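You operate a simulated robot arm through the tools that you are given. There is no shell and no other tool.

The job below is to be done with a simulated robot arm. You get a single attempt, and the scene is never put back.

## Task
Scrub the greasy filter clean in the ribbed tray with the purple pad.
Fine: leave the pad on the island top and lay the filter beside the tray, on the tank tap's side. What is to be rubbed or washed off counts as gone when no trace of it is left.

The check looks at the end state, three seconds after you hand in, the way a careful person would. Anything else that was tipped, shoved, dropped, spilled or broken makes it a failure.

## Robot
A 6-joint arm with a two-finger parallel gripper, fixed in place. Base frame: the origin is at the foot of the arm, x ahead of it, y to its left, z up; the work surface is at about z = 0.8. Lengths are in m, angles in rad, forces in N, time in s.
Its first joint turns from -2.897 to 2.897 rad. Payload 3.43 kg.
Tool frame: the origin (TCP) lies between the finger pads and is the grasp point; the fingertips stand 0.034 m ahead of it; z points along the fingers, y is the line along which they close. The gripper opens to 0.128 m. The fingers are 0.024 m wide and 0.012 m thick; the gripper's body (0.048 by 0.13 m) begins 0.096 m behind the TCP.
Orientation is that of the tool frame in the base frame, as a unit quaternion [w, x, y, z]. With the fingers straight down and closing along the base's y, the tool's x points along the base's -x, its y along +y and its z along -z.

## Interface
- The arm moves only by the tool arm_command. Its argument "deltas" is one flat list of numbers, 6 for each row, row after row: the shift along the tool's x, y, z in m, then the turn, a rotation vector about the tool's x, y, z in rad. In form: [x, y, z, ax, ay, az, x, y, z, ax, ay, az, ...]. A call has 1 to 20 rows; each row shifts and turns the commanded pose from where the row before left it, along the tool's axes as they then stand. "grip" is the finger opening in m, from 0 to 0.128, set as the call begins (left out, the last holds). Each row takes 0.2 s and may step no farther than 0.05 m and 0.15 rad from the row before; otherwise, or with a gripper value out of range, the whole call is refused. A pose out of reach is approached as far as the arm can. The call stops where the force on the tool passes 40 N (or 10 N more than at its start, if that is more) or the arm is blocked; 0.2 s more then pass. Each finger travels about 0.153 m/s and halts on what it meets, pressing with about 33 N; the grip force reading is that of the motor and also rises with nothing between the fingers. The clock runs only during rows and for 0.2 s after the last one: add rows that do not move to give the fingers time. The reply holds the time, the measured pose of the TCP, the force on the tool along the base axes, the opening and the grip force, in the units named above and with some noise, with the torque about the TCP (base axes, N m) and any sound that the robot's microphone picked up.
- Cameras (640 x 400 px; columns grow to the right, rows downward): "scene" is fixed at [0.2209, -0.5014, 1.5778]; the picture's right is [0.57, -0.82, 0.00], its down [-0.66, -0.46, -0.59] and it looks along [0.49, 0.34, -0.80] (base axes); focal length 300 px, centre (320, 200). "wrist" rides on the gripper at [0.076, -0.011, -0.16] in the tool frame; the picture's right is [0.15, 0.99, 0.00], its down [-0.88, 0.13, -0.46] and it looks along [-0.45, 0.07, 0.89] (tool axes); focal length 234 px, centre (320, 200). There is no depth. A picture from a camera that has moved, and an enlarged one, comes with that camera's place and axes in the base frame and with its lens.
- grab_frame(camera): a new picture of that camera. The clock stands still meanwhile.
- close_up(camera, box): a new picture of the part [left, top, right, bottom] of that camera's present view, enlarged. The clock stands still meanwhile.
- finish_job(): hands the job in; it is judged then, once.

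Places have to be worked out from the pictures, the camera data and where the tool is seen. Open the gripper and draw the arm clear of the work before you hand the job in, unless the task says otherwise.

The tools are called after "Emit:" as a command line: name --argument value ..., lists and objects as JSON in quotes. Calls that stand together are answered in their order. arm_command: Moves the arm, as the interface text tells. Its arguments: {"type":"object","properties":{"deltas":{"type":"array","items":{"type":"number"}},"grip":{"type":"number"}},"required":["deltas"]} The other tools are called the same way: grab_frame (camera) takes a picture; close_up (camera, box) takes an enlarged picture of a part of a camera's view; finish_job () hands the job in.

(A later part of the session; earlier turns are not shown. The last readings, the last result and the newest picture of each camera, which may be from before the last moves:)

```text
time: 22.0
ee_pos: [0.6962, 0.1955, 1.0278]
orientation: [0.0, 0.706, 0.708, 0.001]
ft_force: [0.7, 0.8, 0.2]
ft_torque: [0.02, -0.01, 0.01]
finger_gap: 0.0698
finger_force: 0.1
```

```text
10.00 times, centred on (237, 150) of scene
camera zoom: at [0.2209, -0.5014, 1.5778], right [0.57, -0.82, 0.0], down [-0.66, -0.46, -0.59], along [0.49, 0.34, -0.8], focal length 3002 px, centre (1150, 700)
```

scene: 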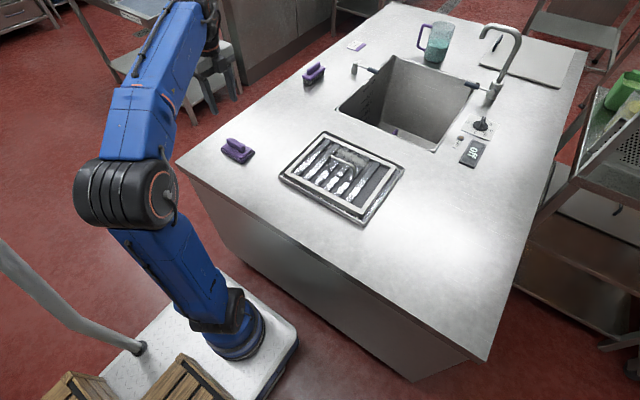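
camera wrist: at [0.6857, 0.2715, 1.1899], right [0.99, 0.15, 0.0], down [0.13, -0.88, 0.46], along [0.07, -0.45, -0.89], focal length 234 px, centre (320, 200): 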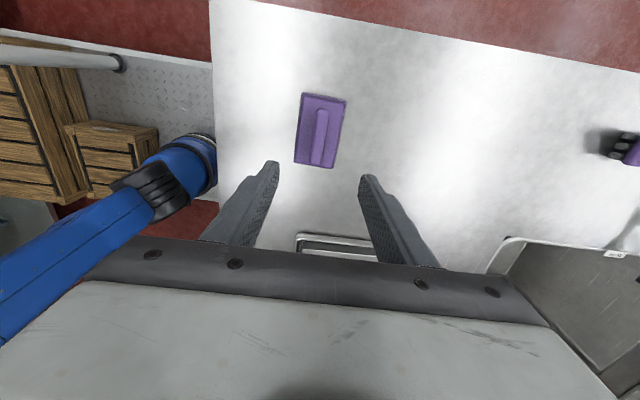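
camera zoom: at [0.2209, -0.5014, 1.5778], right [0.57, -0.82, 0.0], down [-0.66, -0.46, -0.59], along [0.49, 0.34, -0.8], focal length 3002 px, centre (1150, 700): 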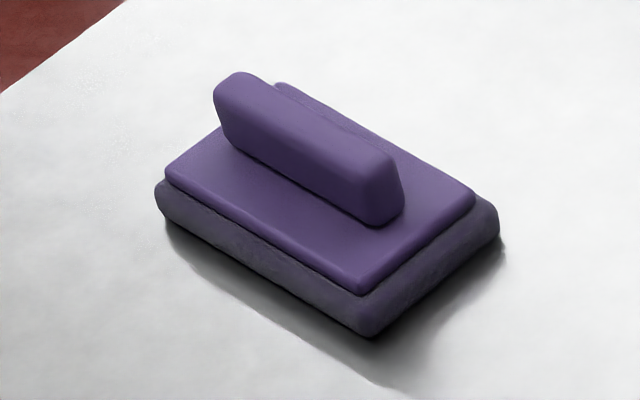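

The pad handle runs along y at x≈0.696, y 0.161–0.236, top about z 0.86, plate top about 0.83. I descend with fingers straddling the handle, stopping a bit high to check.

Emit:
arm_command --deltas '[0.001, 0, 0.035, 0, 0, 0, 0.001, 0, 0.035, 0, 0, 0, 0.001, 0, 0.035, 0, 0, 0, 0, 0, 0.025, 0, 0, 0, 0, 0, 0.015, 0, 0, 0, 0, 0, 0, 0, 0, 0]'

Emit:
close_up --camera "scene" --box '[200, 110, 280, 170]'

Emit:
grab_frame --camera "wrist"

```text
time: 23.4
ee_pos: [0.6984, 0.1984, 0.8821]
orientation: [0.0, 0.707, 0.707, 0.0]
ft_force: [-1.3, 0.6, 0.4]
ft_torque: [-0.03, -0.01, -0.01]
finger_gap: 0.07
finger_force: 0.0
```

```text
6.67 times, centred on (240, 140) of scene
camera zoom: at [0.2209, -0.5014, 1.5778], right [0.57, -0.82, 0.0], down [-0.66, -0.46, -0.59], along [0.49, 0.34, -0.8], focal length 2001 px, centre (853, 600)
```

zoom: 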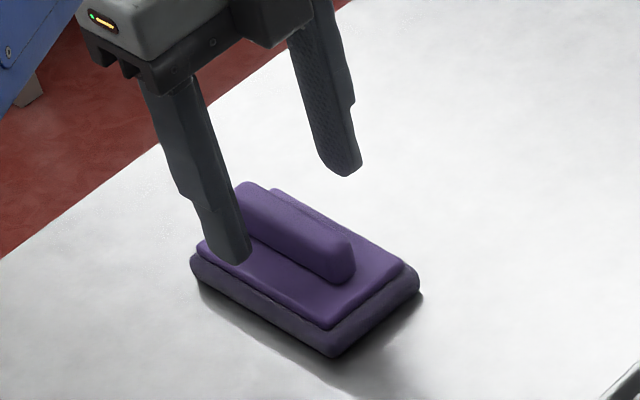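

```text
taken
camera wrist: at [0.6863, 0.2741, 1.0444], right [0.99, 0.15, 0.0], down [0.13, -0.88, 0.46], along [0.07, -0.45, -0.89], focal length 234 px, centre (320, 200)
```

wrist: 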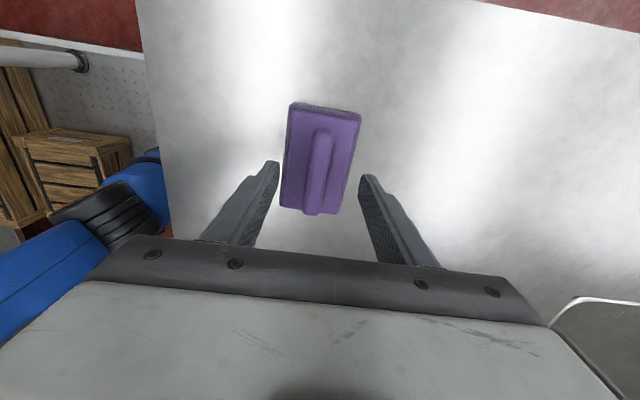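

The handle is centred between the fingertips. I lower 13 mm and close on the handle.

Emit:
arm_command --deltas '[0, 0, 0.0065, 0, 0, 0, 0, 0, 0.0065, 0, 0, 0, 0, 0, 0, 0, 0, 0]'

Emit:
arm_command --deltas '[0, 0, 0, 0, 0, 0, 0, 0, 0, 0, 0, 0, 0, 0, 0, 0, 0, 0, 0, 0, 0, 0, 0, 0]' --grip 0.0

Emit:
close_up --camera "scene" --box '[200, 110, 280, 170]'

```text
time: 24.2
ee_pos: [0.698, 0.1988, 0.8699]
orientation: [0.001, 0.707, 0.707, 0.001]
ft_force: [0.2, 0.9, -0.3]
ft_torque: [0.01, 0.03, -0.01]
finger_gap: 0.07
finger_force: 0.1
```

```text
time: 25.2
ee_pos: [0.6976, 0.1988, 0.8704]
orientation: [0.001, 0.707, 0.707, 0.001]
ft_force: [0.1, 0.5, 0.2]
ft_torque: [-0.01, 0.0, -0.02]
finger_gap: 0.0168
finger_force: 32.9
```

```text
6.67 times, centred on (240, 140) of scene
camera zoom: at [0.2209, -0.5014, 1.5778], right [0.57, -0.82, 0.0], down [-0.66, -0.46, -0.59], along [0.49, 0.34, -0.8], focal length 2001 px, centre (853, 600)
```

zoom: 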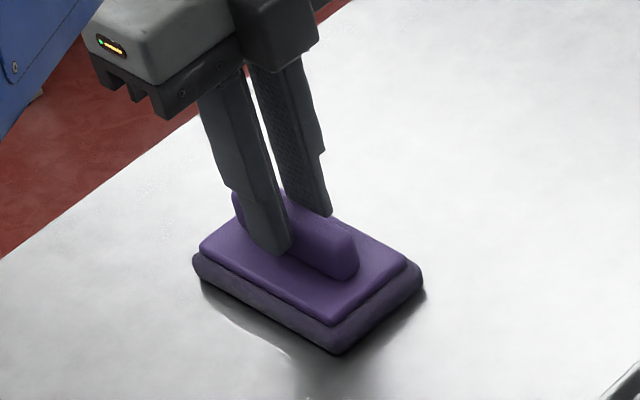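

Pad gripped (gap 16.8 mm), pad bottom is 0.070 m below the TCP. I lift it and carry it to a hover above the greasy part of the filter.

Emit:
arm_command --deltas '[0, 0, -0.02, 0, 0, 0, 0, 0, -0.04, 0, 0, 0, 0, 0, -0.04, 0, 0, 0, 0, 0, -0.03, 0, 0, 0, -0.0359, 0.0168, 0, 0, 0, 0, -0.0359, 0.0168, 0, 0, 0, 0, -0.0359, 0.0168, 0, 0, 0, 0, -0.0359, 0.0168, 0, 0, 0, 0, -0.0359, 0.0168, 0, 0, 0, 0, -0.0359, 0.0168, 0, 0, 0, 0, -0.0359, 0.0168, 0, 0, 0, 0, -0.0359, 0.0168, 0, 0, 0, 0, -0.0359, 0.0168, 0, 0, 0, 0, -0.0359, 0.0168, 0, 0, 0, 0, 0, 0, 0, 0, 0, 0]'

Emit:
grab_frame --camera "wrist"

Emit:
close_up --camera "scene" --box '[264, 90, 424, 230]'

```text
time: 28.4
ee_pos: [0.8643, -0.1603, 1.0009]
orientation: [0.0, 0.707, 0.707, 0.001]
ft_force: [0.3, -0.6, -1.2]
ft_torque: [0.01, -0.03, 0.01]
finger_gap: 0.017
finger_force: 32.3
```

```text
taken
camera wrist: at [0.8527, -0.0853, 1.1622], right [0.99, 0.15, 0.0], down [0.13, -0.88, 0.46], along [0.07, -0.45, -0.89], focal length 234 px, centre (320, 200)
```

wrist: 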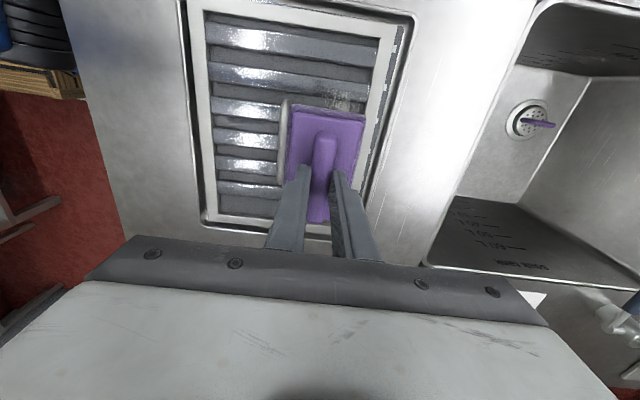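

```text
2.86 times, centred on (344, 160) of scene
camera zoom: at [0.2209, -0.5014, 1.5778], right [0.57, -0.82, 0.0], down [-0.66, -0.46, -0.59], along [0.49, 0.34, -0.8], focal length 858 px, centre (251, 314)
```

zoom: 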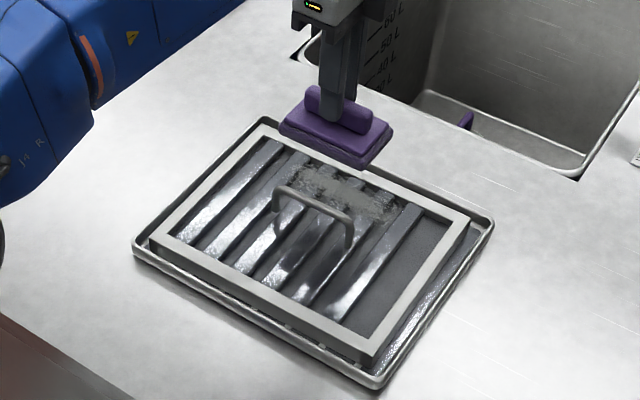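

Emit:
close_up --camera "wrist" --box '[180, 0, 420, 240]'

Emit:
close_up --camera "scene" --box '[320, 115, 380, 160]'

```text
1.67 times, centred on (300, 120) of wrist
camera zoom: at [0.8527, -0.0853, 1.1622], right [0.99, 0.15, 0.0], down [0.13, -0.88, 0.46], along [0.07, -0.45, -0.89], focal length 390 px, centre (353, 333)
```

zoom: 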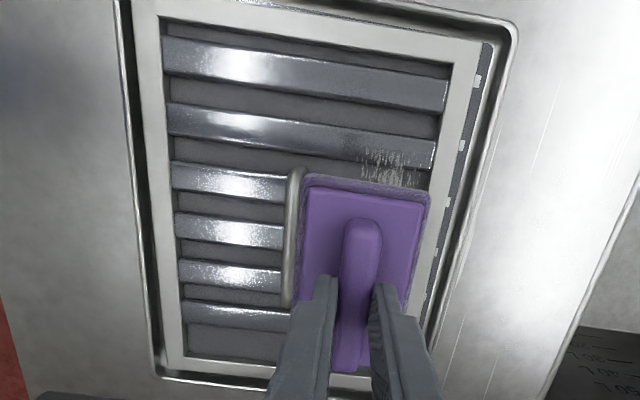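

```text
8.89 times, centred on (350, 138) of scene
camera zoom: at [0.2209, -0.5014, 1.5778], right [0.57, -0.82, 0.0], down [-0.66, -0.46, -0.59], along [0.49, 0.34, -0.8], focal length 2668 px, centre (53, 756)
```

zoom: 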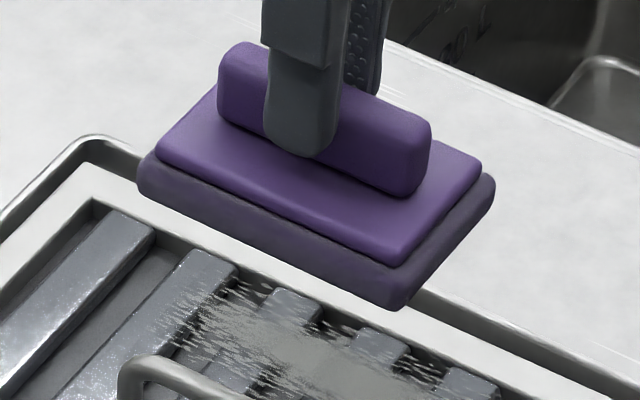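

The pad must sit between the bail (x up to ~0.826) and the far frame inner edge (x≈0.917); pad half-width 0.033 so centre x in about 0.861–0.883. I align to x 0.872 and descend partway.

Emit:
arm_command --deltas '[-0.0016, 0.0026, 0.025, 0, 0, 0, -0.0016, 0.0026, 0.025, 0, 0, 0, -0.0016, 0.0026, 0.022, 0, 0, 0, 0, 0, 0, 0, 0, 0]'

Emit:
close_up --camera "wrist" --box '[180, 0, 420, 240]'

Emit:
close_up --camera "scene" --box '[310, 105, 390, 165]'

```text
time: 29.4
ee_pos: [0.8736, -0.1653, 0.9285]
orientation: [0.001, 0.707, 0.707, 0.001]
ft_force: [0.6, 0.3, -1.4]
ft_torque: [0.0, 0.01, 0.03]
finger_gap: 0.0168
finger_force: 33.0
```

```text
1.67 times, centred on (300, 120) of wrist
camera zoom: at [0.8615, -0.0899, 1.0899], right [0.99, 0.15, 0.0], down [0.13, -0.88, 0.46], along [0.07, -0.45, -0.89], focal length 390 px, centre (353, 333)
```

zoom: 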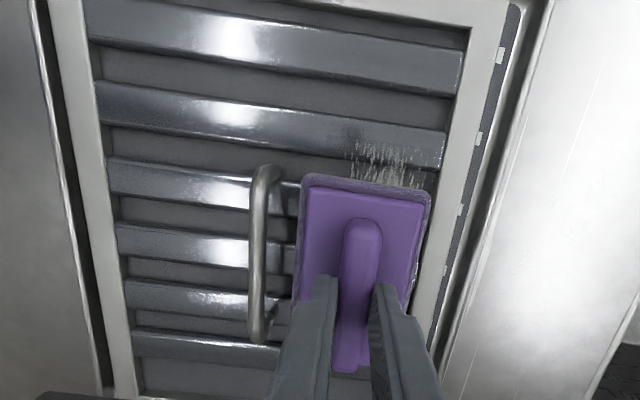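

```text
6.67 times, centred on (350, 135) of scene
camera zoom: at [0.2209, -0.5014, 1.5778], right [0.57, -0.82, 0.0], down [-0.66, -0.46, -0.59], along [0.49, 0.34, -0.8], focal length 2001 px, centre (120, 633)
```

zoom: 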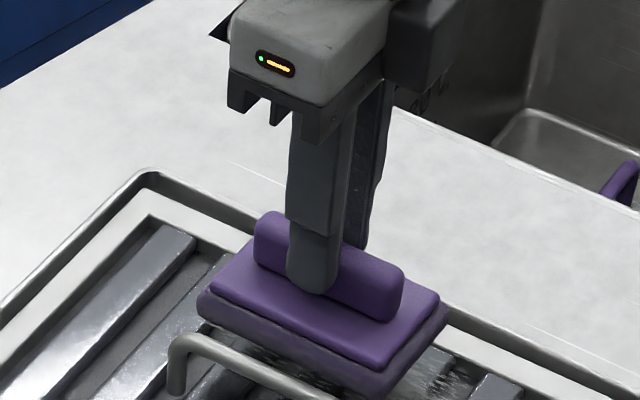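

Clearances look right (pad spans x 0.840–0.909 between bail 0.825 and frame 0.919). I lower in small steps toward the slats.

Emit:
arm_command --deltas '[0, 0, 0.005, 0, 0, 0, 0, 0, 0.005, 0, 0, 0, 0, 0, 0.004, 0, 0, 0]'

Emit:
arm_command --deltas '[0, 0, 0.002, 0, 0, 0, 0, 0, 0.002, 0, 0, 0]'

```text
time: 30.2
ee_pos: [0.873, -0.1659, 0.914]
orientation: [0.001, 0.707, 0.707, 0.0]
ft_force: [0.5, -0.4, 0.6]
ft_torque: [-0.02, 0.0, -0.02]
finger_gap: 0.017
finger_force: 32.6
```

```text
time: 30.8
ee_pos: [0.8724, -0.1663, 0.9107]
orientation: [0.0, 0.707, 0.707, 0.0]
ft_force: [-0.1, -0.9, -0.9]
ft_torque: [0.01, 0.01, 0.02]
finger_gap: 0.0173
finger_force: 32.6
```

No contact yet at z 0.911; continuing in 2 mm steps.

Emit:
arm_command --deltas '[0, 0, 0.002, 0, 0, 0, 0, 0, 0.002, 0, 0, 0]'

Emit:
arm_command --deltas '[0, 0, 0.0015, 0, 0, 0, 0, 0, 0.0015, 0, 0, 0]'

```text
time: 31.4
ee_pos: [0.873, -0.1662, 0.9063]
orientation: [0.001, 0.707, 0.707, 0.001]
ft_force: [0.1, -0.3, -0.4]
ft_torque: [-0.03, 0.02, -0.06]
finger_gap: 0.0171
finger_force: 33.3
```

```text
time: 32.0
ee_pos: [0.8732, -0.1645, 0.9037]
orientation: [0.0, 0.707, 0.707, 0.0]
ft_force: [0.0, -0.7, -0.6]
ft_torque: [-0.03, 0.02, -0.02]
finger_gap: 0.017
finger_force: 33.1
```

Emit:
arm_command --deltas '[0, 0, 0.0015, 0, 0, 0, 0, 0, 0.0015, 0, 0, 0]'

Emit:
close_up --camera "scene" --box '[310, 105, 390, 165]'

Emit:
close_up --camera "wrist" --box '[180, 0, 420, 240]'

```text
time: 32.6
ee_pos: [0.8733, -0.1655, 0.8998]
orientation: [0.001, 0.707, 0.707, 0.0]
ft_force: [0.0, -0.1, -0.3]
ft_torque: [-0.01, 0.04, 0.02]
finger_gap: 0.0171
finger_force: 33.4
```

```text
6.67 times, centred on (350, 135) of scene
camera zoom: at [0.2209, -0.5014, 1.5778], right [0.57, -0.82, 0.0], down [-0.66, -0.46, -0.59], along [0.49, 0.34, -0.8], focal length 2001 px, centre (120, 633)
```

zoom: 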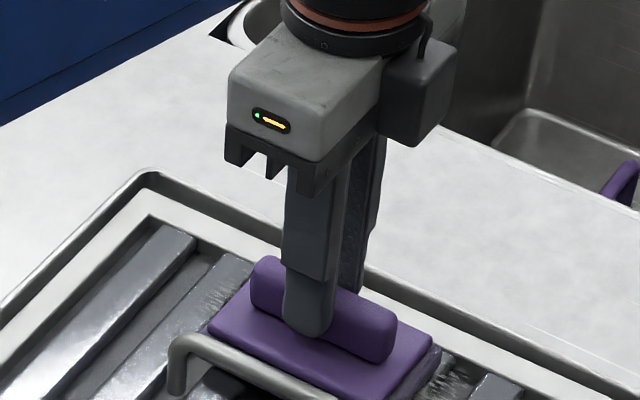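

```text
1.67 times, centred on (300, 120) of wrist
camera zoom: at [0.8611, -0.0902, 1.0612], right [0.99, 0.15, 0.0], down [0.13, -0.88, 0.46], along [0.07, -0.45, -0.89], focal length 390 px, centre (353, 333)
```

zoom: 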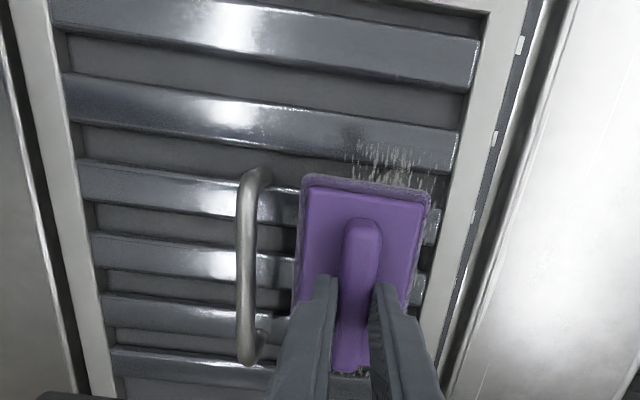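

Still no contact force at z 0.900 (pad bottom ≈0.829); the pad sits neatly between bail and frame. Continuing down.

Emit:
arm_command --deltas '[0, 0, 0.0015, 0, 0, 0, 0, 0, 0.0015, 0, 0, 0]'

Emit:
arm_command --deltas '[0, 0, 0.0015, 0, 0, 0, 0, 0, 0.0015, 0, 0, 0]'

```text
time: 33.2
ee_pos: [0.8734, -0.1646, 0.8987]
orientation: [0.002, 0.707, 0.707, 0.002]
ft_force: [2.5, -1.0, 19.7]
ft_torque: [0.04, 0.01, 0.01]
finger_gap: 0.0169
finger_force: 33.6
```

```text
time: 33.7
ee_pos: [0.8735, -0.1662, 0.8981]
orientation: [0.004, 0.707, 0.707, 0.003]
ft_force: [-4.1, 0.9, 11.4]
ft_torque: [0.23, 0.3, 0.0]
finger_gap: 0.017
finger_force: 32.8
stopped in row 2: the force on the tool passed its limit at 44 N (the readings are from after the stop); the commanded pose is now the measured one
```

Contact at TCP z≈0.898 (about 11 N held). I try a first gentle stroke along +y and back.

Emit:
arm_command --deltas '[0.01, 0, 0, 0, 0, 0, 0.015, 0, 0, 0, 0, 0, 0.015, 0, 0, 0, 0, 0, 0.015, 0, 0, 0, 0, 0]'

Emit:
close_up --camera "wrist" --box '[180, 0, 420, 240]'

Emit:
close_up --camera "scene" --box '[300, 105, 410, 185]'

```text
time: 34.7
ee_pos: [0.874, -0.1126, 0.8978]
orientation: [0.002, 0.707, 0.707, 0.003]
ft_force: [0.7, -7.6, 15.6]
ft_torque: [-0.3, 0.13, 0.08]
finger_gap: 0.0173
finger_force: 32.8
```

```text
1.67 times, centred on (300, 120) of wrist
camera zoom: at [0.8605, -0.0362, 1.0598], right [0.99, 0.15, 0.01], down [0.13, -0.88, 0.46], along [0.07, -0.45, -0.89], focal length 390 px, centre (353, 333)
```

zoom: 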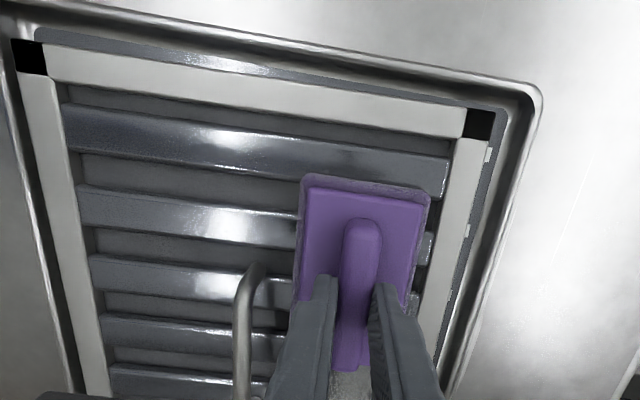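

```text
5.00 times, centred on (355, 145) of scene
camera zoom: at [0.2209, -0.5014, 1.5778], right [0.57, -0.82, 0.0], down [-0.66, -0.46, -0.59], along [0.49, 0.34, -0.8], focal length 1501 px, centre (145, 475)
```

zoom: 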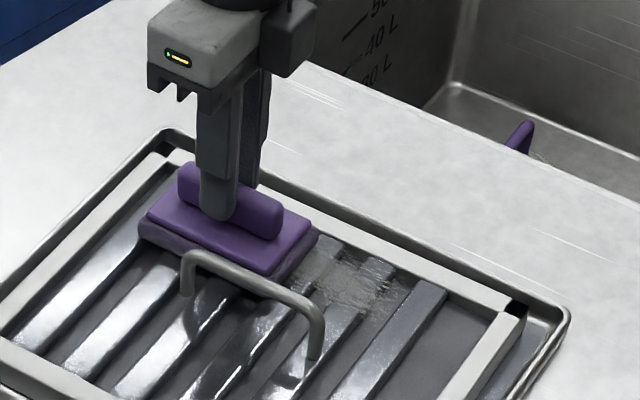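

The pad slides well at ~16 N with ~8 N friction. I continue with a long stroke back to −y across the whole greasy band.

Emit:
arm_command --deltas '[-0.008, 0, 0, 0, 0, 0, -0.014, 0, 0, 0, 0, 0, -0.014, 0, 0, 0, 0, 0, -0.014, 0, 0, 0, 0, 0, -0.014, 0, 0, 0, 0, 0, -0.014, 0, 0, 0, 0, 0, -0.014, 0, 0, 0, 0, 0, -0.014, 0, 0, 0, 0, 0, -0.012, 0, 0, 0, 0, 0]'

Emit:
close_up --camera "wrist" --box '[180, 0, 420, 240]'

Emit:
close_up --camera "scene" --box '[300, 105, 410, 185]'

```text
time: 36.7
ee_pos: [0.8719, -0.2292, 0.8972]
orientation: [0.002, 0.707, 0.707, 0.002]
ft_force: [-0.3, 8.0, 20.7]
ft_torque: [0.25, 0.13, -0.05]
finger_gap: 0.0172
finger_force: 32.8
```

```text
1.67 times, centred on (300, 120) of wrist
camera zoom: at [0.86, -0.153, 1.0596], right [0.99, 0.15, 0.01], down [0.13, -0.88, 0.46], along [0.07, -0.45, -0.89], focal length 390 px, centre (353, 333)
```

zoom: 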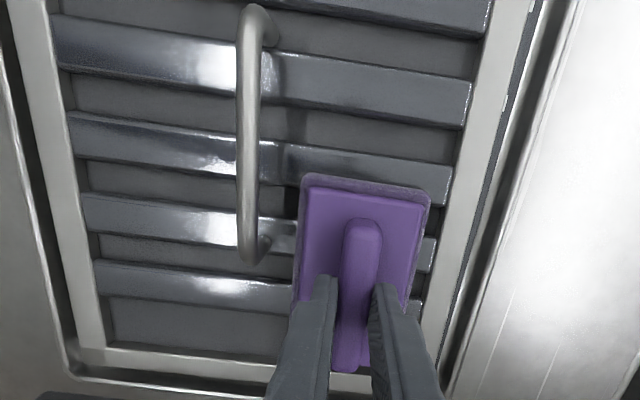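

```text
5.00 times, centred on (355, 145) of scene
camera zoom: at [0.2209, -0.5014, 1.5778], right [0.57, -0.82, 0.0], down [-0.66, -0.46, -0.59], along [0.49, 0.34, -0.8], focal length 1501 px, centre (145, 475)
```

zoom: 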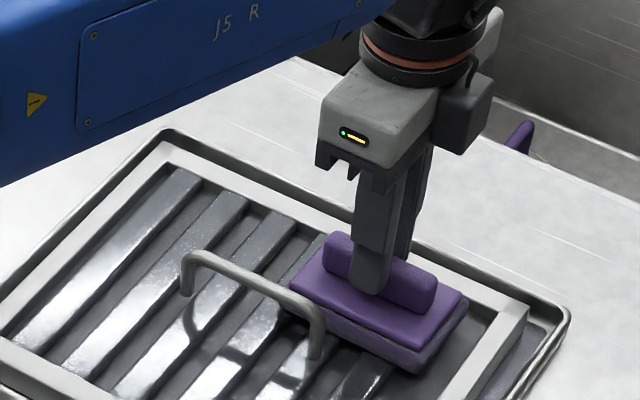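

The stroke removed the grease it passed over. I repeat closer to the far frame (x≈0.880) back toward +y.

Emit:
arm_command --deltas '[0, 0.004, 0, 0, 0, 0, 0, 0.004, 0, 0, 0, 0, 0.01, 0, 0, 0, 0, 0, 0.014, 0, 0, 0, 0, 0, 0.014, 0, 0, 0, 0, 0, 0.014, 0, 0, 0, 0, 0, 0.014, 0, 0, 0, 0, 0, 0.014, 0, 0, 0, 0, 0, 0.014, 0, 0, 0, 0, 0, 0.014, 0, 0, 0, 0, 0, 0.014, 0, 0, 0, 0, 0]'

Emit:
close_up --camera "scene" --box '[300, 105, 410, 185]'

Emit:
close_up --camera "wrist" --box '[180, 0, 420, 240]'

```text
time: 39.1
ee_pos: [0.8812, -0.1066, 0.8988]
orientation: [0.002, 0.707, 0.707, 0.002]
ft_force: [0.3, -6.3, 15.2]
ft_torque: [-0.14, 0.1, 0.04]
finger_gap: 0.0171
finger_force: 32.7
```

```text
5.00 times, centred on (355, 145) of scene
camera zoom: at [0.2209, -0.5014, 1.5778], right [0.57, -0.82, 0.0], down [-0.66, -0.46, -0.59], along [0.49, 0.34, -0.8], focal length 1501 px, centre (145, 475)
```

zoom: 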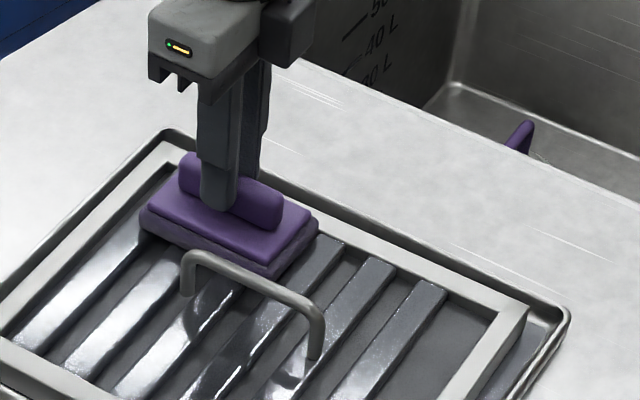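

```text
1.67 times, centred on (300, 120) of wrist
camera zoom: at [0.8684, -0.0314, 1.0594], right [0.99, 0.15, 0.01], down [0.13, -0.88, 0.46], along [0.07, -0.45, -0.89], focal length 390 px, centre (353, 333)
```

zoom: 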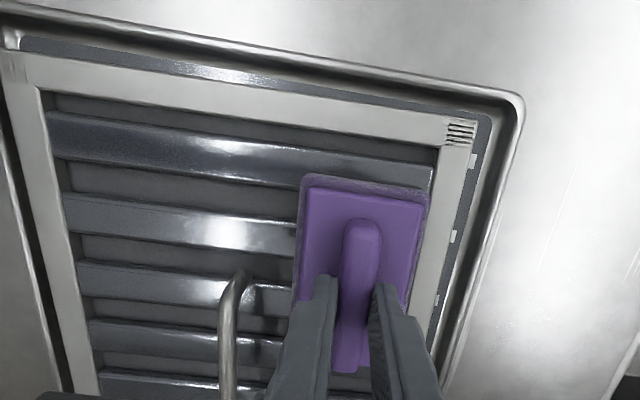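

The visible band looks clean now. I do another pass nearer the bail (x≈0.867) back to −y, for thoroughness.

Emit:
arm_command --deltas '[0, -0.007, 0, 0, 0, 0, 0, -0.007, 0, 0, 0, 0, -0.01, 0, 0, 0, 0, 0, -0.014, 0, 0, 0, 0, 0, -0.014, 0, 0, 0, 0, 0, -0.014, 0, 0, 0, 0, 0, -0.014, 0, 0, 0, 0, 0, -0.014, 0, 0, 0, 0, 0, -0.014, 0, 0, 0, 0, 0, -0.014, 0, 0, 0, 0, 0, -0.014, 0, 0, 0, 0, 0, -0.008, 0, 0, 0, 0, 0]'

Emit:
close_up --camera "scene" --box '[300, 105, 410, 185]'

Emit:
close_up --camera "wrist" --box '[180, 0, 420, 240]'

```text
time: 41.7
ee_pos: [0.8673, -0.237, 0.898]
orientation: [0.002, 0.707, 0.707, 0.003]
ft_force: [0.0, 5.8, 12.6]
ft_torque: [0.13, 0.13, -0.04]
finger_gap: 0.0169
finger_force: 32.6
```

```text
5.00 times, centred on (355, 145) of scene
camera zoom: at [0.2209, -0.5014, 1.5778], right [0.57, -0.82, 0.0], down [-0.66, -0.46, -0.59], along [0.49, 0.34, -0.8], focal length 1501 px, centre (145, 475)
```

zoom: 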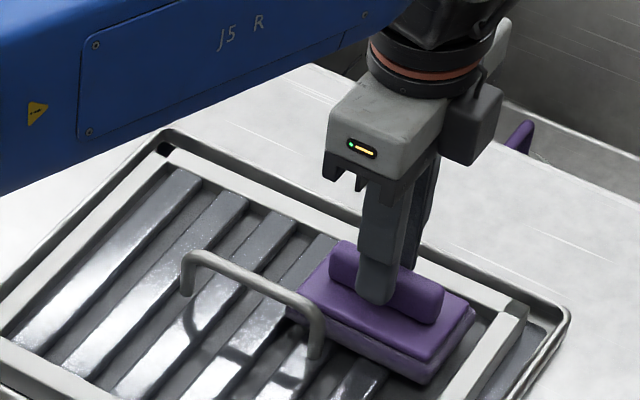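

```text
1.67 times, centred on (300, 120) of wrist
camera zoom: at [0.8547, -0.161, 1.0592], right [0.99, 0.15, 0.01], down [0.13, -0.88, 0.46], along [0.07, -0.45, -0.89], focal length 390 px, centre (353, 333)
```

zoom: 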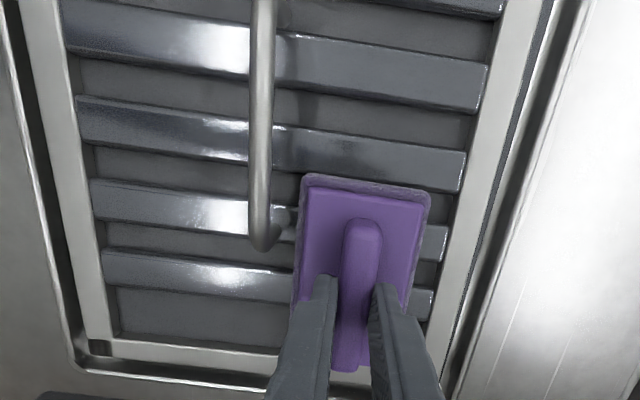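

The band looks clean in both views. I lift the pad off and retreat to inspect the whole filter unobstructed.

Emit:
arm_command --deltas '[0, 0, -0.01, 0, 0, 0, 0, 0, -0.03, 0, 0, 0, 0, 0, -0.04, 0, 0, 0, 0, 0, -0.04, 0, 0, 0, 0, -0.045, -0.01, 0, 0, 0, 0.01, -0.045, 0, 0, 0, 0, 0.04, -0.02, 0, 0, 0, 0, 0.045, -0.01, 0, 0, 0, 0, 0.045, -0.01, 0, 0, 0, 0, 0.045, 0, 0, 0, 0, 0, 0.045, 0, 0, 0, 0, 0, 0.045, 0, 0, 0, 0, 0, 0, 0, 0, 0, 0, 0]'

Emit:
close_up --camera "scene" --box '[270, 120, 410, 230]'

Emit:
close_up --camera "scene" --box '[310, 125, 400, 185]'

Emit:
grab_frame --camera "wrist"

```text
time: 44.5
ee_pos: [0.7365, 0.0378, 1.0263]
orientation: [0.003, 0.707, 0.707, 0.002]
ft_force: [-0.4, -0.5, -0.4]
ft_torque: [-0.01, -0.01, 0.01]
finger_gap: 0.017
finger_force: 32.9
```

```text
3.64 times, centred on (340, 175) of scene
camera zoom: at [0.2209, -0.5014, 1.5778], right [0.57, -0.82, 0.0], down [-0.66, -0.46, -0.59], along [0.49, 0.34, -0.8], focal length 1092 px, centre (247, 291)
```

zoom: 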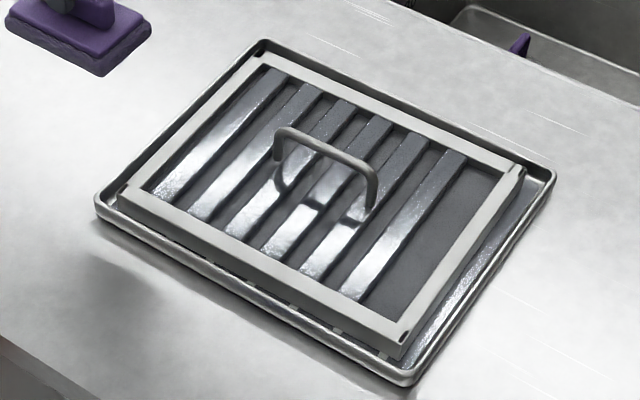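

```text
6.67 times, centred on (355, 155) of scene
camera zoom: at [0.2209, -0.5014, 1.5778], right [0.57, -0.82, 0.0], down [-0.66, -0.46, -0.59], along [0.49, 0.34, -0.8], focal length 2001 px, centre (87, 500)
```

zoom: 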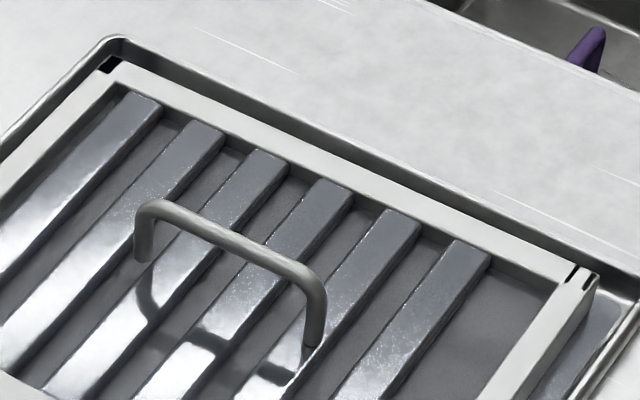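

```text
taken
camera wrist: at [0.7236, 0.1141, 1.1878], right [0.99, 0.15, 0.01], down [0.13, -0.88, 0.46], along [0.07, -0.45, -0.89], focal length 234 px, centre (320, 200)
```

wrist: 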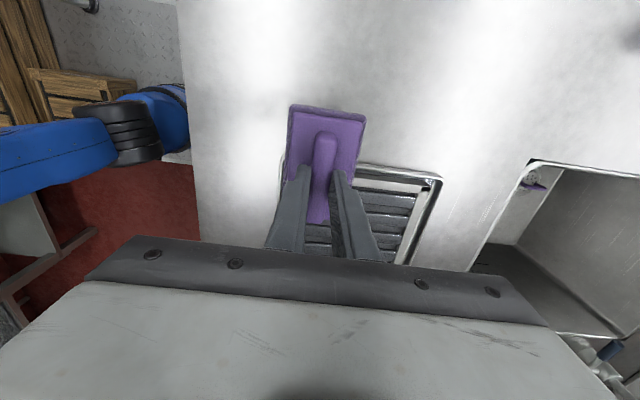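

No grease visible at this zoom. I magnify the formerly greasy strip to rule out residue at edges.

Emit:
close_up --camera "scene" --box '[322, 132, 362, 160]'

Emit:
close_up --camera "scene" --box '[350, 145, 394, 175]'

Emit:
close_up --camera "scene" --box '[296, 140, 346, 178]'

Emit:
close_up --camera "scene" --box '[330, 160, 380, 205]'

```text
14.29 times, centred on (342, 146) of scene
camera zoom: at [0.2209, -0.5014, 1.5778], right [0.57, -0.82, 0.0], down [-0.66, -0.46, -0.59], along [0.49, 0.34, -0.8], focal length 4288 px, centre (6, 971)
```

zoom: 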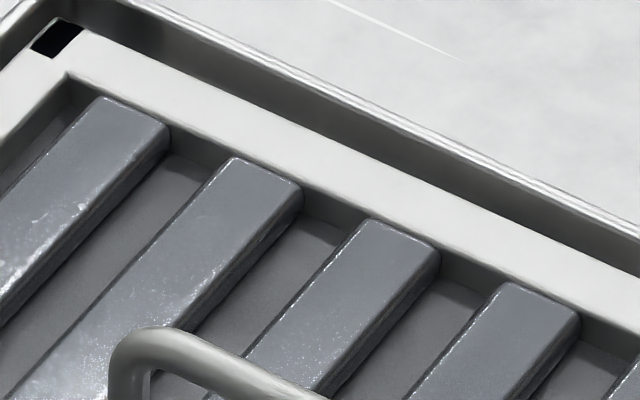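

```text
13.33 times, centred on (372, 160) of scene
camera zoom: at [0.2209, -0.5014, 1.5778], right [0.57, -0.82, 0.0], down [-0.66, -0.46, -0.59], along [0.49, 0.34, -0.8], focal length 4002 px, centre (-373, 733)
```

zoom: 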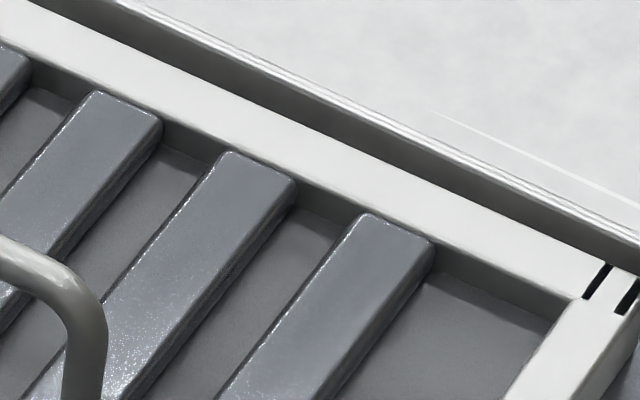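

```text
10.53 times, centred on (321, 159) of scene
camera zoom: at [0.2209, -0.5014, 1.5778], right [0.57, -0.82, 0.0], down [-0.66, -0.46, -0.59], along [0.49, 0.34, -0.8], focal length 3160 px, centre (310, 632)
```

zoom: 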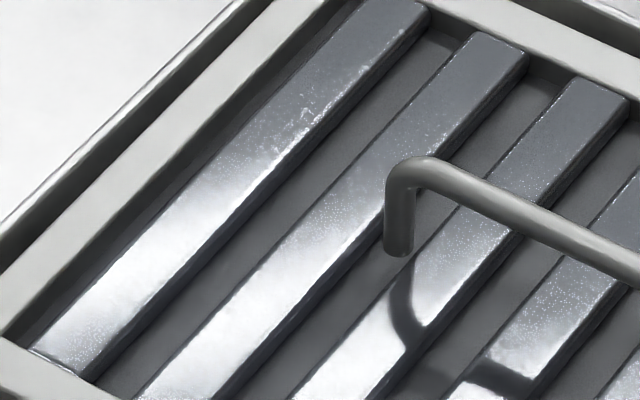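

```text
8.89 times, centred on (355, 182) of scene
camera zoom: at [0.2209, -0.5014, 1.5778], right [0.57, -0.82, 0.0], down [-0.66, -0.46, -0.59], along [0.49, 0.34, -0.8], focal length 2668 px, centre (9, 356)
```

zoom: 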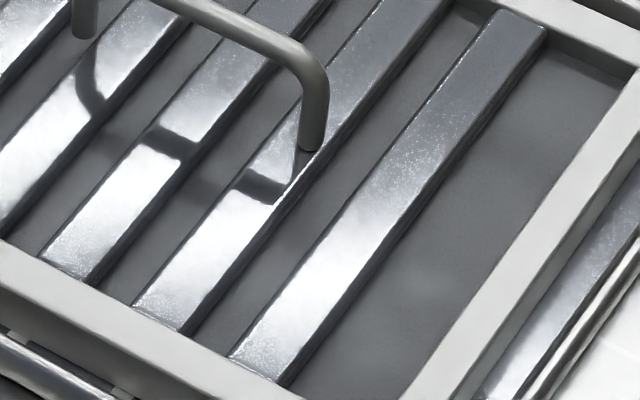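

Mostly clean; there are a few faint flecks on the slat nearest the +y frame (around (0.857, −0.057)) that may be glare. I move the wrist camera to view that area from another angle while still holding the pad.

Emit:
arm_command --deltas '[-0.04, 0.008, 0, 0, 0, 0, -0.04, 0.008, 0, 0, 0, 0, -0.04, 0.008, 0, 0, 0, 0, -0.04, 0.008, 0, 0, 0, 0, -0.04, 0.008, 0, 0, 0, 0, -0.04, 0.008, 0, 0, 0, 0, -0.04, 0.008, 0, 0, 0, 0, -0.04, 0.008, 0, 0, 0, 0, 0, 0, 0, 0, 0, 0]'

Emit:
grab_frame --camera "wrist"

Emit:
close_up --camera "wrist" --box '[200, 0, 440, 150]'

```text
time: 46.5
ee_pos: [0.8019, -0.2828, 1.026]
orientation: [0.002, 0.707, 0.707, 0.002]
ft_force: [1.1, 0.2, -0.6]
ft_torque: [0.0, 0.02, 0.03]
finger_gap: 0.0172
finger_force: 32.3
```

```text
taken
camera wrist: at [0.789, -0.207, 1.1886], right [0.99, 0.15, 0.01], down [0.13, -0.88, 0.46], along [0.07, -0.45, -0.89], focal length 234 px, centre (320, 200)
```

wrist: 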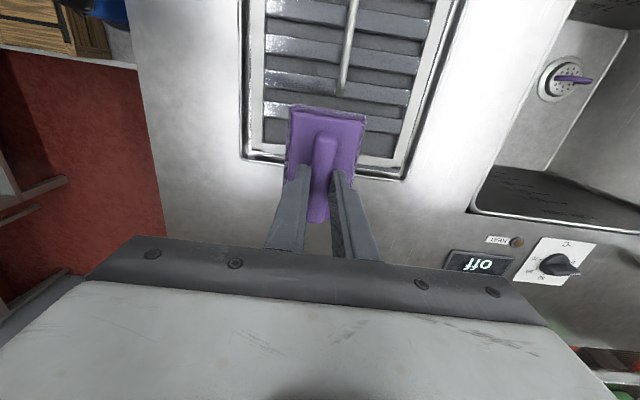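

```text
2.67 times, centred on (320, 75) of wrist
camera zoom: at [0.789, -0.207, 1.1886], right [0.99, 0.15, 0.01], down [0.13, -0.88, 0.46], along [0.07, -0.45, -0.89], focal length 624 px, centre (320, 533)
```

zoom: 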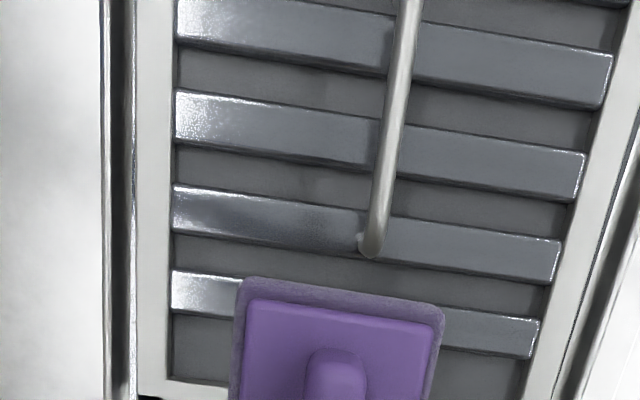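

The middle and −y slats are clean. I shift +y a bit to see the +y-end slats.

Emit:
arm_command --deltas '[0.04, 0, -0.015, 0, 0, 0, 0.04, 0, -0.015, 0, 0, 0, 0.03, 0, 0, 0, 0, 0, 0, 0, 0, 0, 0, 0]'

Emit:
close_up --camera "wrist" --box '[200, 0, 440, 150]'

Emit:
close_up --camera "wrist" --box '[320, 0, 420, 80]'

Emit:
close_up --camera "scene" --box '[296, 130, 346, 168]'

```text
time: 47.5
ee_pos: [0.8008, -0.1708, 1.0565]
orientation: [0.003, 0.707, 0.707, 0.003]
ft_force: [-0.2, 0.1, -1.1]
ft_torque: [-0.02, 0.04, 0.01]
finger_gap: 0.0172
finger_force: 32.9
```

```text
2.67 times, centred on (320, 75) of wrist
camera zoom: at [0.7874, -0.0957, 1.2182], right [0.99, 0.15, 0.01], down [0.13, -0.88, 0.46], along [0.07, -0.45, -0.89], focal length 624 px, centre (320, 533)
```

zoom: 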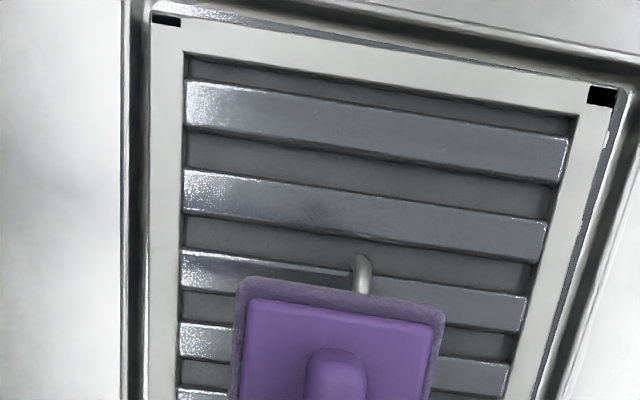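

```text
5.00 times, centred on (370, 40) of wrist
camera zoom: at [0.7874, -0.0957, 1.2182], right [0.99, 0.15, 0.01], down [0.13, -0.88, 0.46], along [0.07, -0.45, -0.89], focal length 1171 px, centre (70, 1000)
```

zoom: 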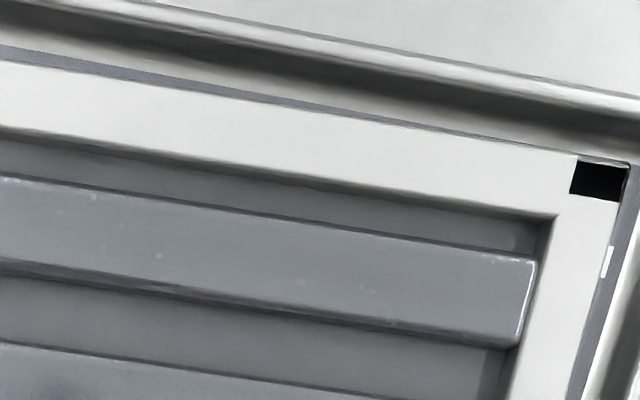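

```text
10.53 times, centred on (321, 149) of scene
camera zoom: at [0.2209, -0.5014, 1.5778], right [0.57, -0.82, 0.0], down [-0.66, -0.46, -0.59], along [0.49, 0.34, -0.8], focal length 3160 px, centre (310, 737)
```

zoom: 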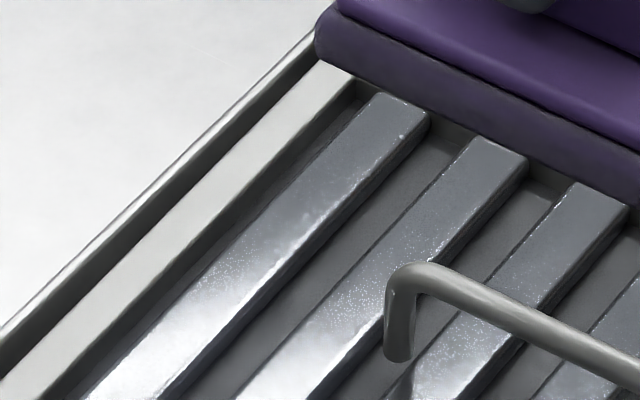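

The flecks don't persist between views, so they're glare/noise; the filter looks clean. For safety I'll do one more full pass over the band: moving back over it and descending.

Emit:
arm_command --deltas '[0.002, 0.036, 0, 0, 0, 0, 0.002, 0.036, 0, 0, 0, 0, 0, 0, 0.04, 0, 0, 0, 0, 0, 0.04, 0, 0, 0, 0, 0, 0.04, 0, 0, 0, 0, 0, 0.025, 0, 0, 0, 0, 0, 0.009, 0, 0, 0, 0, 0, 0, 0, 0, 0]'

```text
time: 49.3
ee_pos: [0.8727, -0.1661, 0.9045]
orientation: [0.002, 0.707, 0.707, 0.003]
ft_force: [0.2, -0.4, 0.0]
ft_torque: [0.01, -0.01, -0.02]
finger_gap: 0.0169
finger_force: 33.1
```

Emit:
arm_command --deltas '[0, 0, 0.003, 0, 0, 0, 0, 0, 0.002, 0, 0, 0]'

```text
time: 49.9
ee_pos: [0.8734, -0.1687, 0.8985]
orientation: [0.002, 0.707, 0.707, 0.003]
ft_force: [0.1, -0.4, -1.2]
ft_torque: [-0.01, -0.04, -0.01]
finger_gap: 0.017
finger_force: 32.7
```

Just above contact at z≈0.899. One more millimetre and a bit to press lightly.

Emit:
arm_command --deltas '[0, 0, 0.001, 0, 0, 0, 0, 0, 0.0005, 0, 0, 0]'

```text
time: 50.5
ee_pos: [0.8737, -0.1675, 0.8983]
orientation: [0.003, 0.707, 0.707, 0.003]
ft_force: [2.3, -1.2, 8.5]
ft_torque: [-0.03, 0.21, 0.02]
finger_gap: 0.0172
finger_force: 32.9
```

Contact at ~9 N. I run a stroke to +y, shift to the frame side, and a full stroke to −y.

Emit:
arm_command --deltas '[0.0125, 0, 0.0005, 0, 0, 0, 0.0125, 0, 0, 0, 0, 0, 0.0125, 0, 0, 0, 0, 0, 0.0125, 0, 0, 0, 0, 0, 0.0125, 0, 0, 0, 0, 0, 0, 0.005, 0, 0, 0, 0, 0, 0.005, 0, 0, 0, 0, -0.0137, 0, 0, 0, 0, 0, -0.0137, 0, 0, 0, 0, 0, -0.0137, 0, 0, 0, 0, 0, -0.0137, 0, 0, 0, 0, 0, -0.0137, 0, 0, 0, 0, 0, -0.0137, 0, 0, 0, 0, 0, -0.0137, 0, 0, 0, 0, 0, -0.0137, 0, 0, 0, 0, 0, -0.0137, 0, 0, 0, 0, 0, -0.0137, 0, 0, 0, 0, 0]'

Emit:
close_up --camera "scene" --box '[270, 110, 410, 230]'

```text
time: 54.1
ee_pos: [0.8827, -0.2419, 0.8972]
orientation: [0.003, 0.706, 0.708, 0.004]
ft_force: [-0.5, 10.7, 25.1]
ft_torque: [0.27, 0.19, -0.08]
finger_gap: 0.0169
finger_force: 33.1
```

```text
3.33 times, centred on (340, 170) of scene
camera zoom: at [0.2209, -0.5014, 1.5778], right [0.57, -0.82, 0.0], down [-0.66, -0.46, -0.59], along [0.49, 0.34, -0.8], focal length 1001 px, centre (253, 300)
```

zoom: 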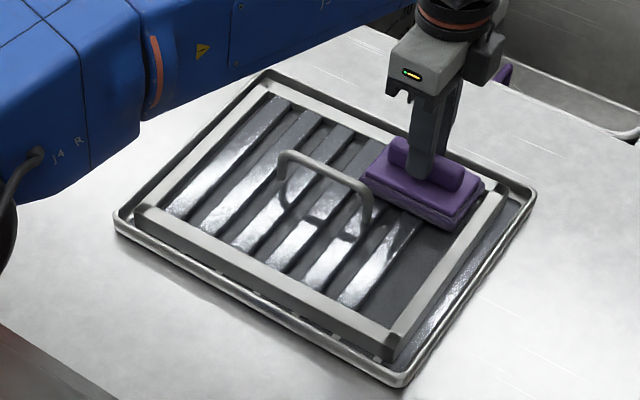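

Good pressure (~25 N). A last stroke back to +y on the bail side (x≈0.865), then I'll lift off.

Emit:
arm_command --deltas '[0, -0.006, -0.0003, 0, 0, 0, 0, -0.006, 0, 0, 0, 0, 0, -0.005, 0, 0, 0, 0, 0.0135, 0, 0, 0, 0, 0, 0.0135, 0, 0, 0, 0, 0, 0.0135, 0, 0, 0, 0, 0, 0.0135, 0, 0, 0, 0, 0, 0.0135, 0, 0, 0, 0, 0, 0.0135, 0, 0, 0, 0, 0, 0.0135, 0, 0, 0, 0, 0, 0.0135, 0, 0, 0, 0, 0, 0.0135, 0, 0, 0, 0, 0, 0.0135, 0, 0, 0, 0, 0]'

Emit:
arm_command --deltas '[0, 0.004, -0.005, 0, 0, 0, 0, 0.003, -0.02, 0, 0, 0, 0, 0, -0.03, 0, 0, 0, 0, 0, -0.04, 0, 0, 0, 0, 0, -0.04, 0, 0, 0]'

```text
time: 56.9
ee_pos: [0.8646, -0.1073, 0.8972]
orientation: [0.002, 0.707, 0.707, 0.003]
ft_force: [0.3, -7.1, 16.9]
ft_torque: [-0.17, 0.18, 0.12]
finger_gap: 0.0171
finger_force: 33.1
```

```text
time: 58.1
ee_pos: [0.8726, -0.1083, 1.0318]
orientation: [0.002, 0.707, 0.707, 0.003]
ft_force: [0.3, -0.1, -0.5]
ft_torque: [0.02, 0.02, 0.04]
finger_gap: 0.0169
finger_force: 33.3
```

Off the filter. Now I carry the pad back to its free spot on the island top near (0.697, 0.198) and descend partway.

Emit:
arm_command --deltas '[0.0384, -0.022, 0, 0, 0, 0, 0.0384, -0.022, 0, 0, 0, 0, 0.0384, -0.022, 0, 0, 0, 0, 0.0384, -0.022, 0, 0, 0, 0, 0.0384, -0.022, 0, 0, 0, 0, 0.0384, -0.022, 0, 0, 0, 0, 0.0384, -0.022, 0, 0, 0, 0, 0.0384, -0.022, 0, 0, 0, 0, 0, 0, 0.04, 0, 0, 0, 0, 0, 0.04, 0, 0, 0, 0, 0, 0.04, 0, 0, 0, 0, 0, 0.025, 0, 0, 0, 0, 0, 0.008, 0, 0, 0, 0, 0, 0, 0, 0, 0]'

Emit:
close_up --camera "scene" --box '[180, 110, 410, 230]'

```text
time: 61.1
ee_pos: [0.6958, 0.2003, 0.876]
orientation: [0.002, 0.707, 0.707, 0.003]
ft_force: [0.4, 0.1, -0.7]
ft_torque: [-0.01, 0.01, -0.03]
finger_gap: 0.0173
finger_force: 32.1
```

```text
2.78 times, centred on (295, 170) of scene
camera zoom: at [0.2209, -0.5014, 1.5778], right [0.57, -0.82, 0.0], down [-0.66, -0.46, -0.59], along [0.49, 0.34, -0.8], focal length 835 px, centre (390, 284)
```

zoom: 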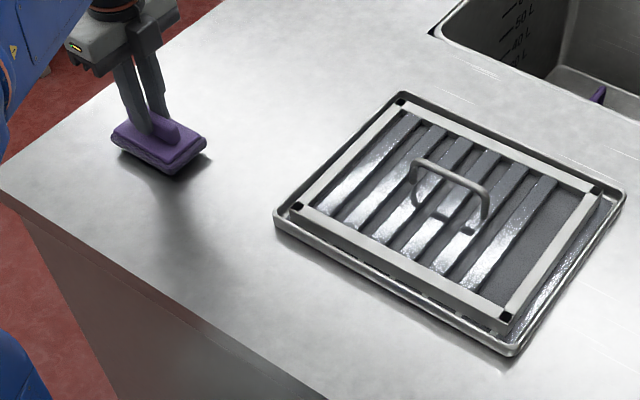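

The pad is ~5 mm above the island top at its old spot and the filter looks clean. I lower the last few millimetres in small steps.

Emit:
arm_command --deltas '[0, 0, 0.002, 0, 0, 0, 0, 0, 0.002, 0, 0, 0]'

Emit:
arm_command --deltas '[0, 0, 0.001, 0, 0, 0, 0, 0, 0.0005, 0, 0, 0]'

```text
time: 61.7
ee_pos: [0.698, 0.2011, 0.8735]
orientation: [0.002, 0.707, 0.707, 0.002]
ft_force: [0.5, 0.3, -0.5]
ft_torque: [-0.03, -0.01, 0.03]
finger_gap: 0.0169
finger_force: 33.2
```

```text
time: 62.3
ee_pos: [0.6977, 0.1987, 0.8728]
orientation: [0.003, 0.707, 0.707, 0.003]
ft_force: [0.6, 0.7, -1.7]
ft_torque: [-0.03, -0.01, -0.02]
finger_gap: 0.0166
finger_force: 33.2
```

Emit:
arm_command --deltas '[0, 0, 0.001, 0, 0, 0, 0, 0, 0.001, 0, 0, 0]'

```text
time: 62.9
ee_pos: [0.6984, 0.1997, 0.8705]
orientation: [0.002, 0.707, 0.707, 0.002]
ft_force: [0.0, -0.1, -1.1]
ft_torque: [-0.01, 0.01, -0.01]
finger_gap: 0.017
finger_force: 32.9
```

Emit:
arm_command --deltas '[0, 0, 0.0008, 0, 0, 0, 0, 0, 0.0007, 0, 0, 0]'

```text
time: 63.5
ee_pos: [0.6974, 0.1991, 0.8681]
orientation: [0.003, 0.707, 0.707, 0.002]
ft_force: [0.7, 1.0, -1.0]
ft_torque: [-0.01, 0.01, 0.02]
finger_gap: 0.0169
finger_force: 33.0
```

No contact yet — the pad probably slid up slightly in the grip while pressing. Continuing in 1 mm steps.

Emit:
arm_command --deltas '[0, 0, 0.001, 0, 0, 0, 0, 0, 0.001, 0, 0, 0]'

Emit:
close_up --camera "scene" --box '[200, 110, 280, 170]'

```text
time: 64.1
ee_pos: [0.6966, 0.2007, 0.8671]
orientation: [0.002, 0.707, 0.707, 0.004]
ft_force: [3.7, 1.3, 21.9]
ft_torque: [-0.15, 0.13, -0.03]
finger_gap: 0.0171
finger_force: 32.6
```

```text
6.67 times, centred on (240, 140) of scene
camera zoom: at [0.2209, -0.5014, 1.5778], right [0.57, -0.82, 0.0], down [-0.66, -0.46, -0.59], along [0.49, 0.34, -0.8], focal length 2001 px, centre (853, 600)
```

zoom: 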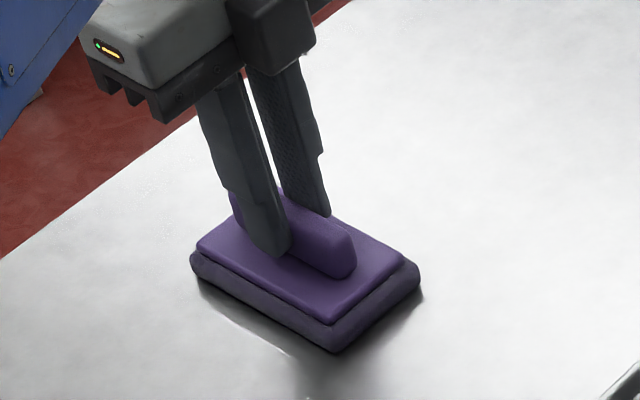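

The pad is seated on the island top. I relieve the pressure a millimetre, open the fingers and lift straight up.

Emit:
arm_command --deltas '[0, 0, -0.001, 0, 0, 0, 0, 0, 0, 0, 0, 0]'

Emit:
arm_command --deltas '[0, 0, 0, 0, 0, 0, 0, 0, 0, 0, 0, 0, 0, 0, -0.01, 0, 0, 0, 0, 0, -0.03, 0, 0, 0, 0, 0, -0.04, 0, 0, 0, 0, 0, -0.04, 0, 0, 0, 0, 0, -0.04, 0, 0, 0]' --grip 0.064

Emit:
close_up --camera "scene" --box '[180, 90, 410, 230]'

```text
time: 64.7
ee_pos: [0.6976, 0.1997, 0.8672]
orientation: [0.002, 0.707, 0.708, 0.003]
ft_force: [3.4, 2.4, 17.7]
ft_torque: [0.16, 0.03, 0.01]
finger_gap: 0.017
finger_force: 33.3
```

```text
time: 66.3
ee_pos: [0.6958, 0.2002, 1.0273]
orientation: [0.003, 0.708, 0.706, 0.003]
ft_force: [0.4, 0.0, 0.3]
ft_torque: [0.0, 0.03, -0.01]
finger_gap: 0.064
finger_force: 0.1
```

```text
2.78 times, centred on (295, 160) of scene
camera zoom: at [0.2209, -0.5014, 1.5778], right [0.57, -0.82, 0.0], down [-0.66, -0.46, -0.59], along [0.49, 0.34, -0.8], focal length 835 px, centre (390, 311)
```

zoom: 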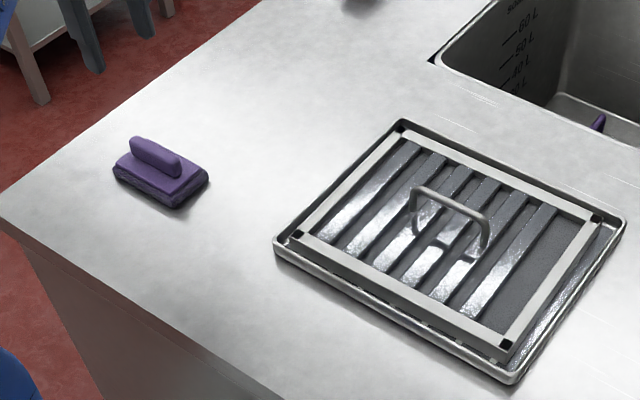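

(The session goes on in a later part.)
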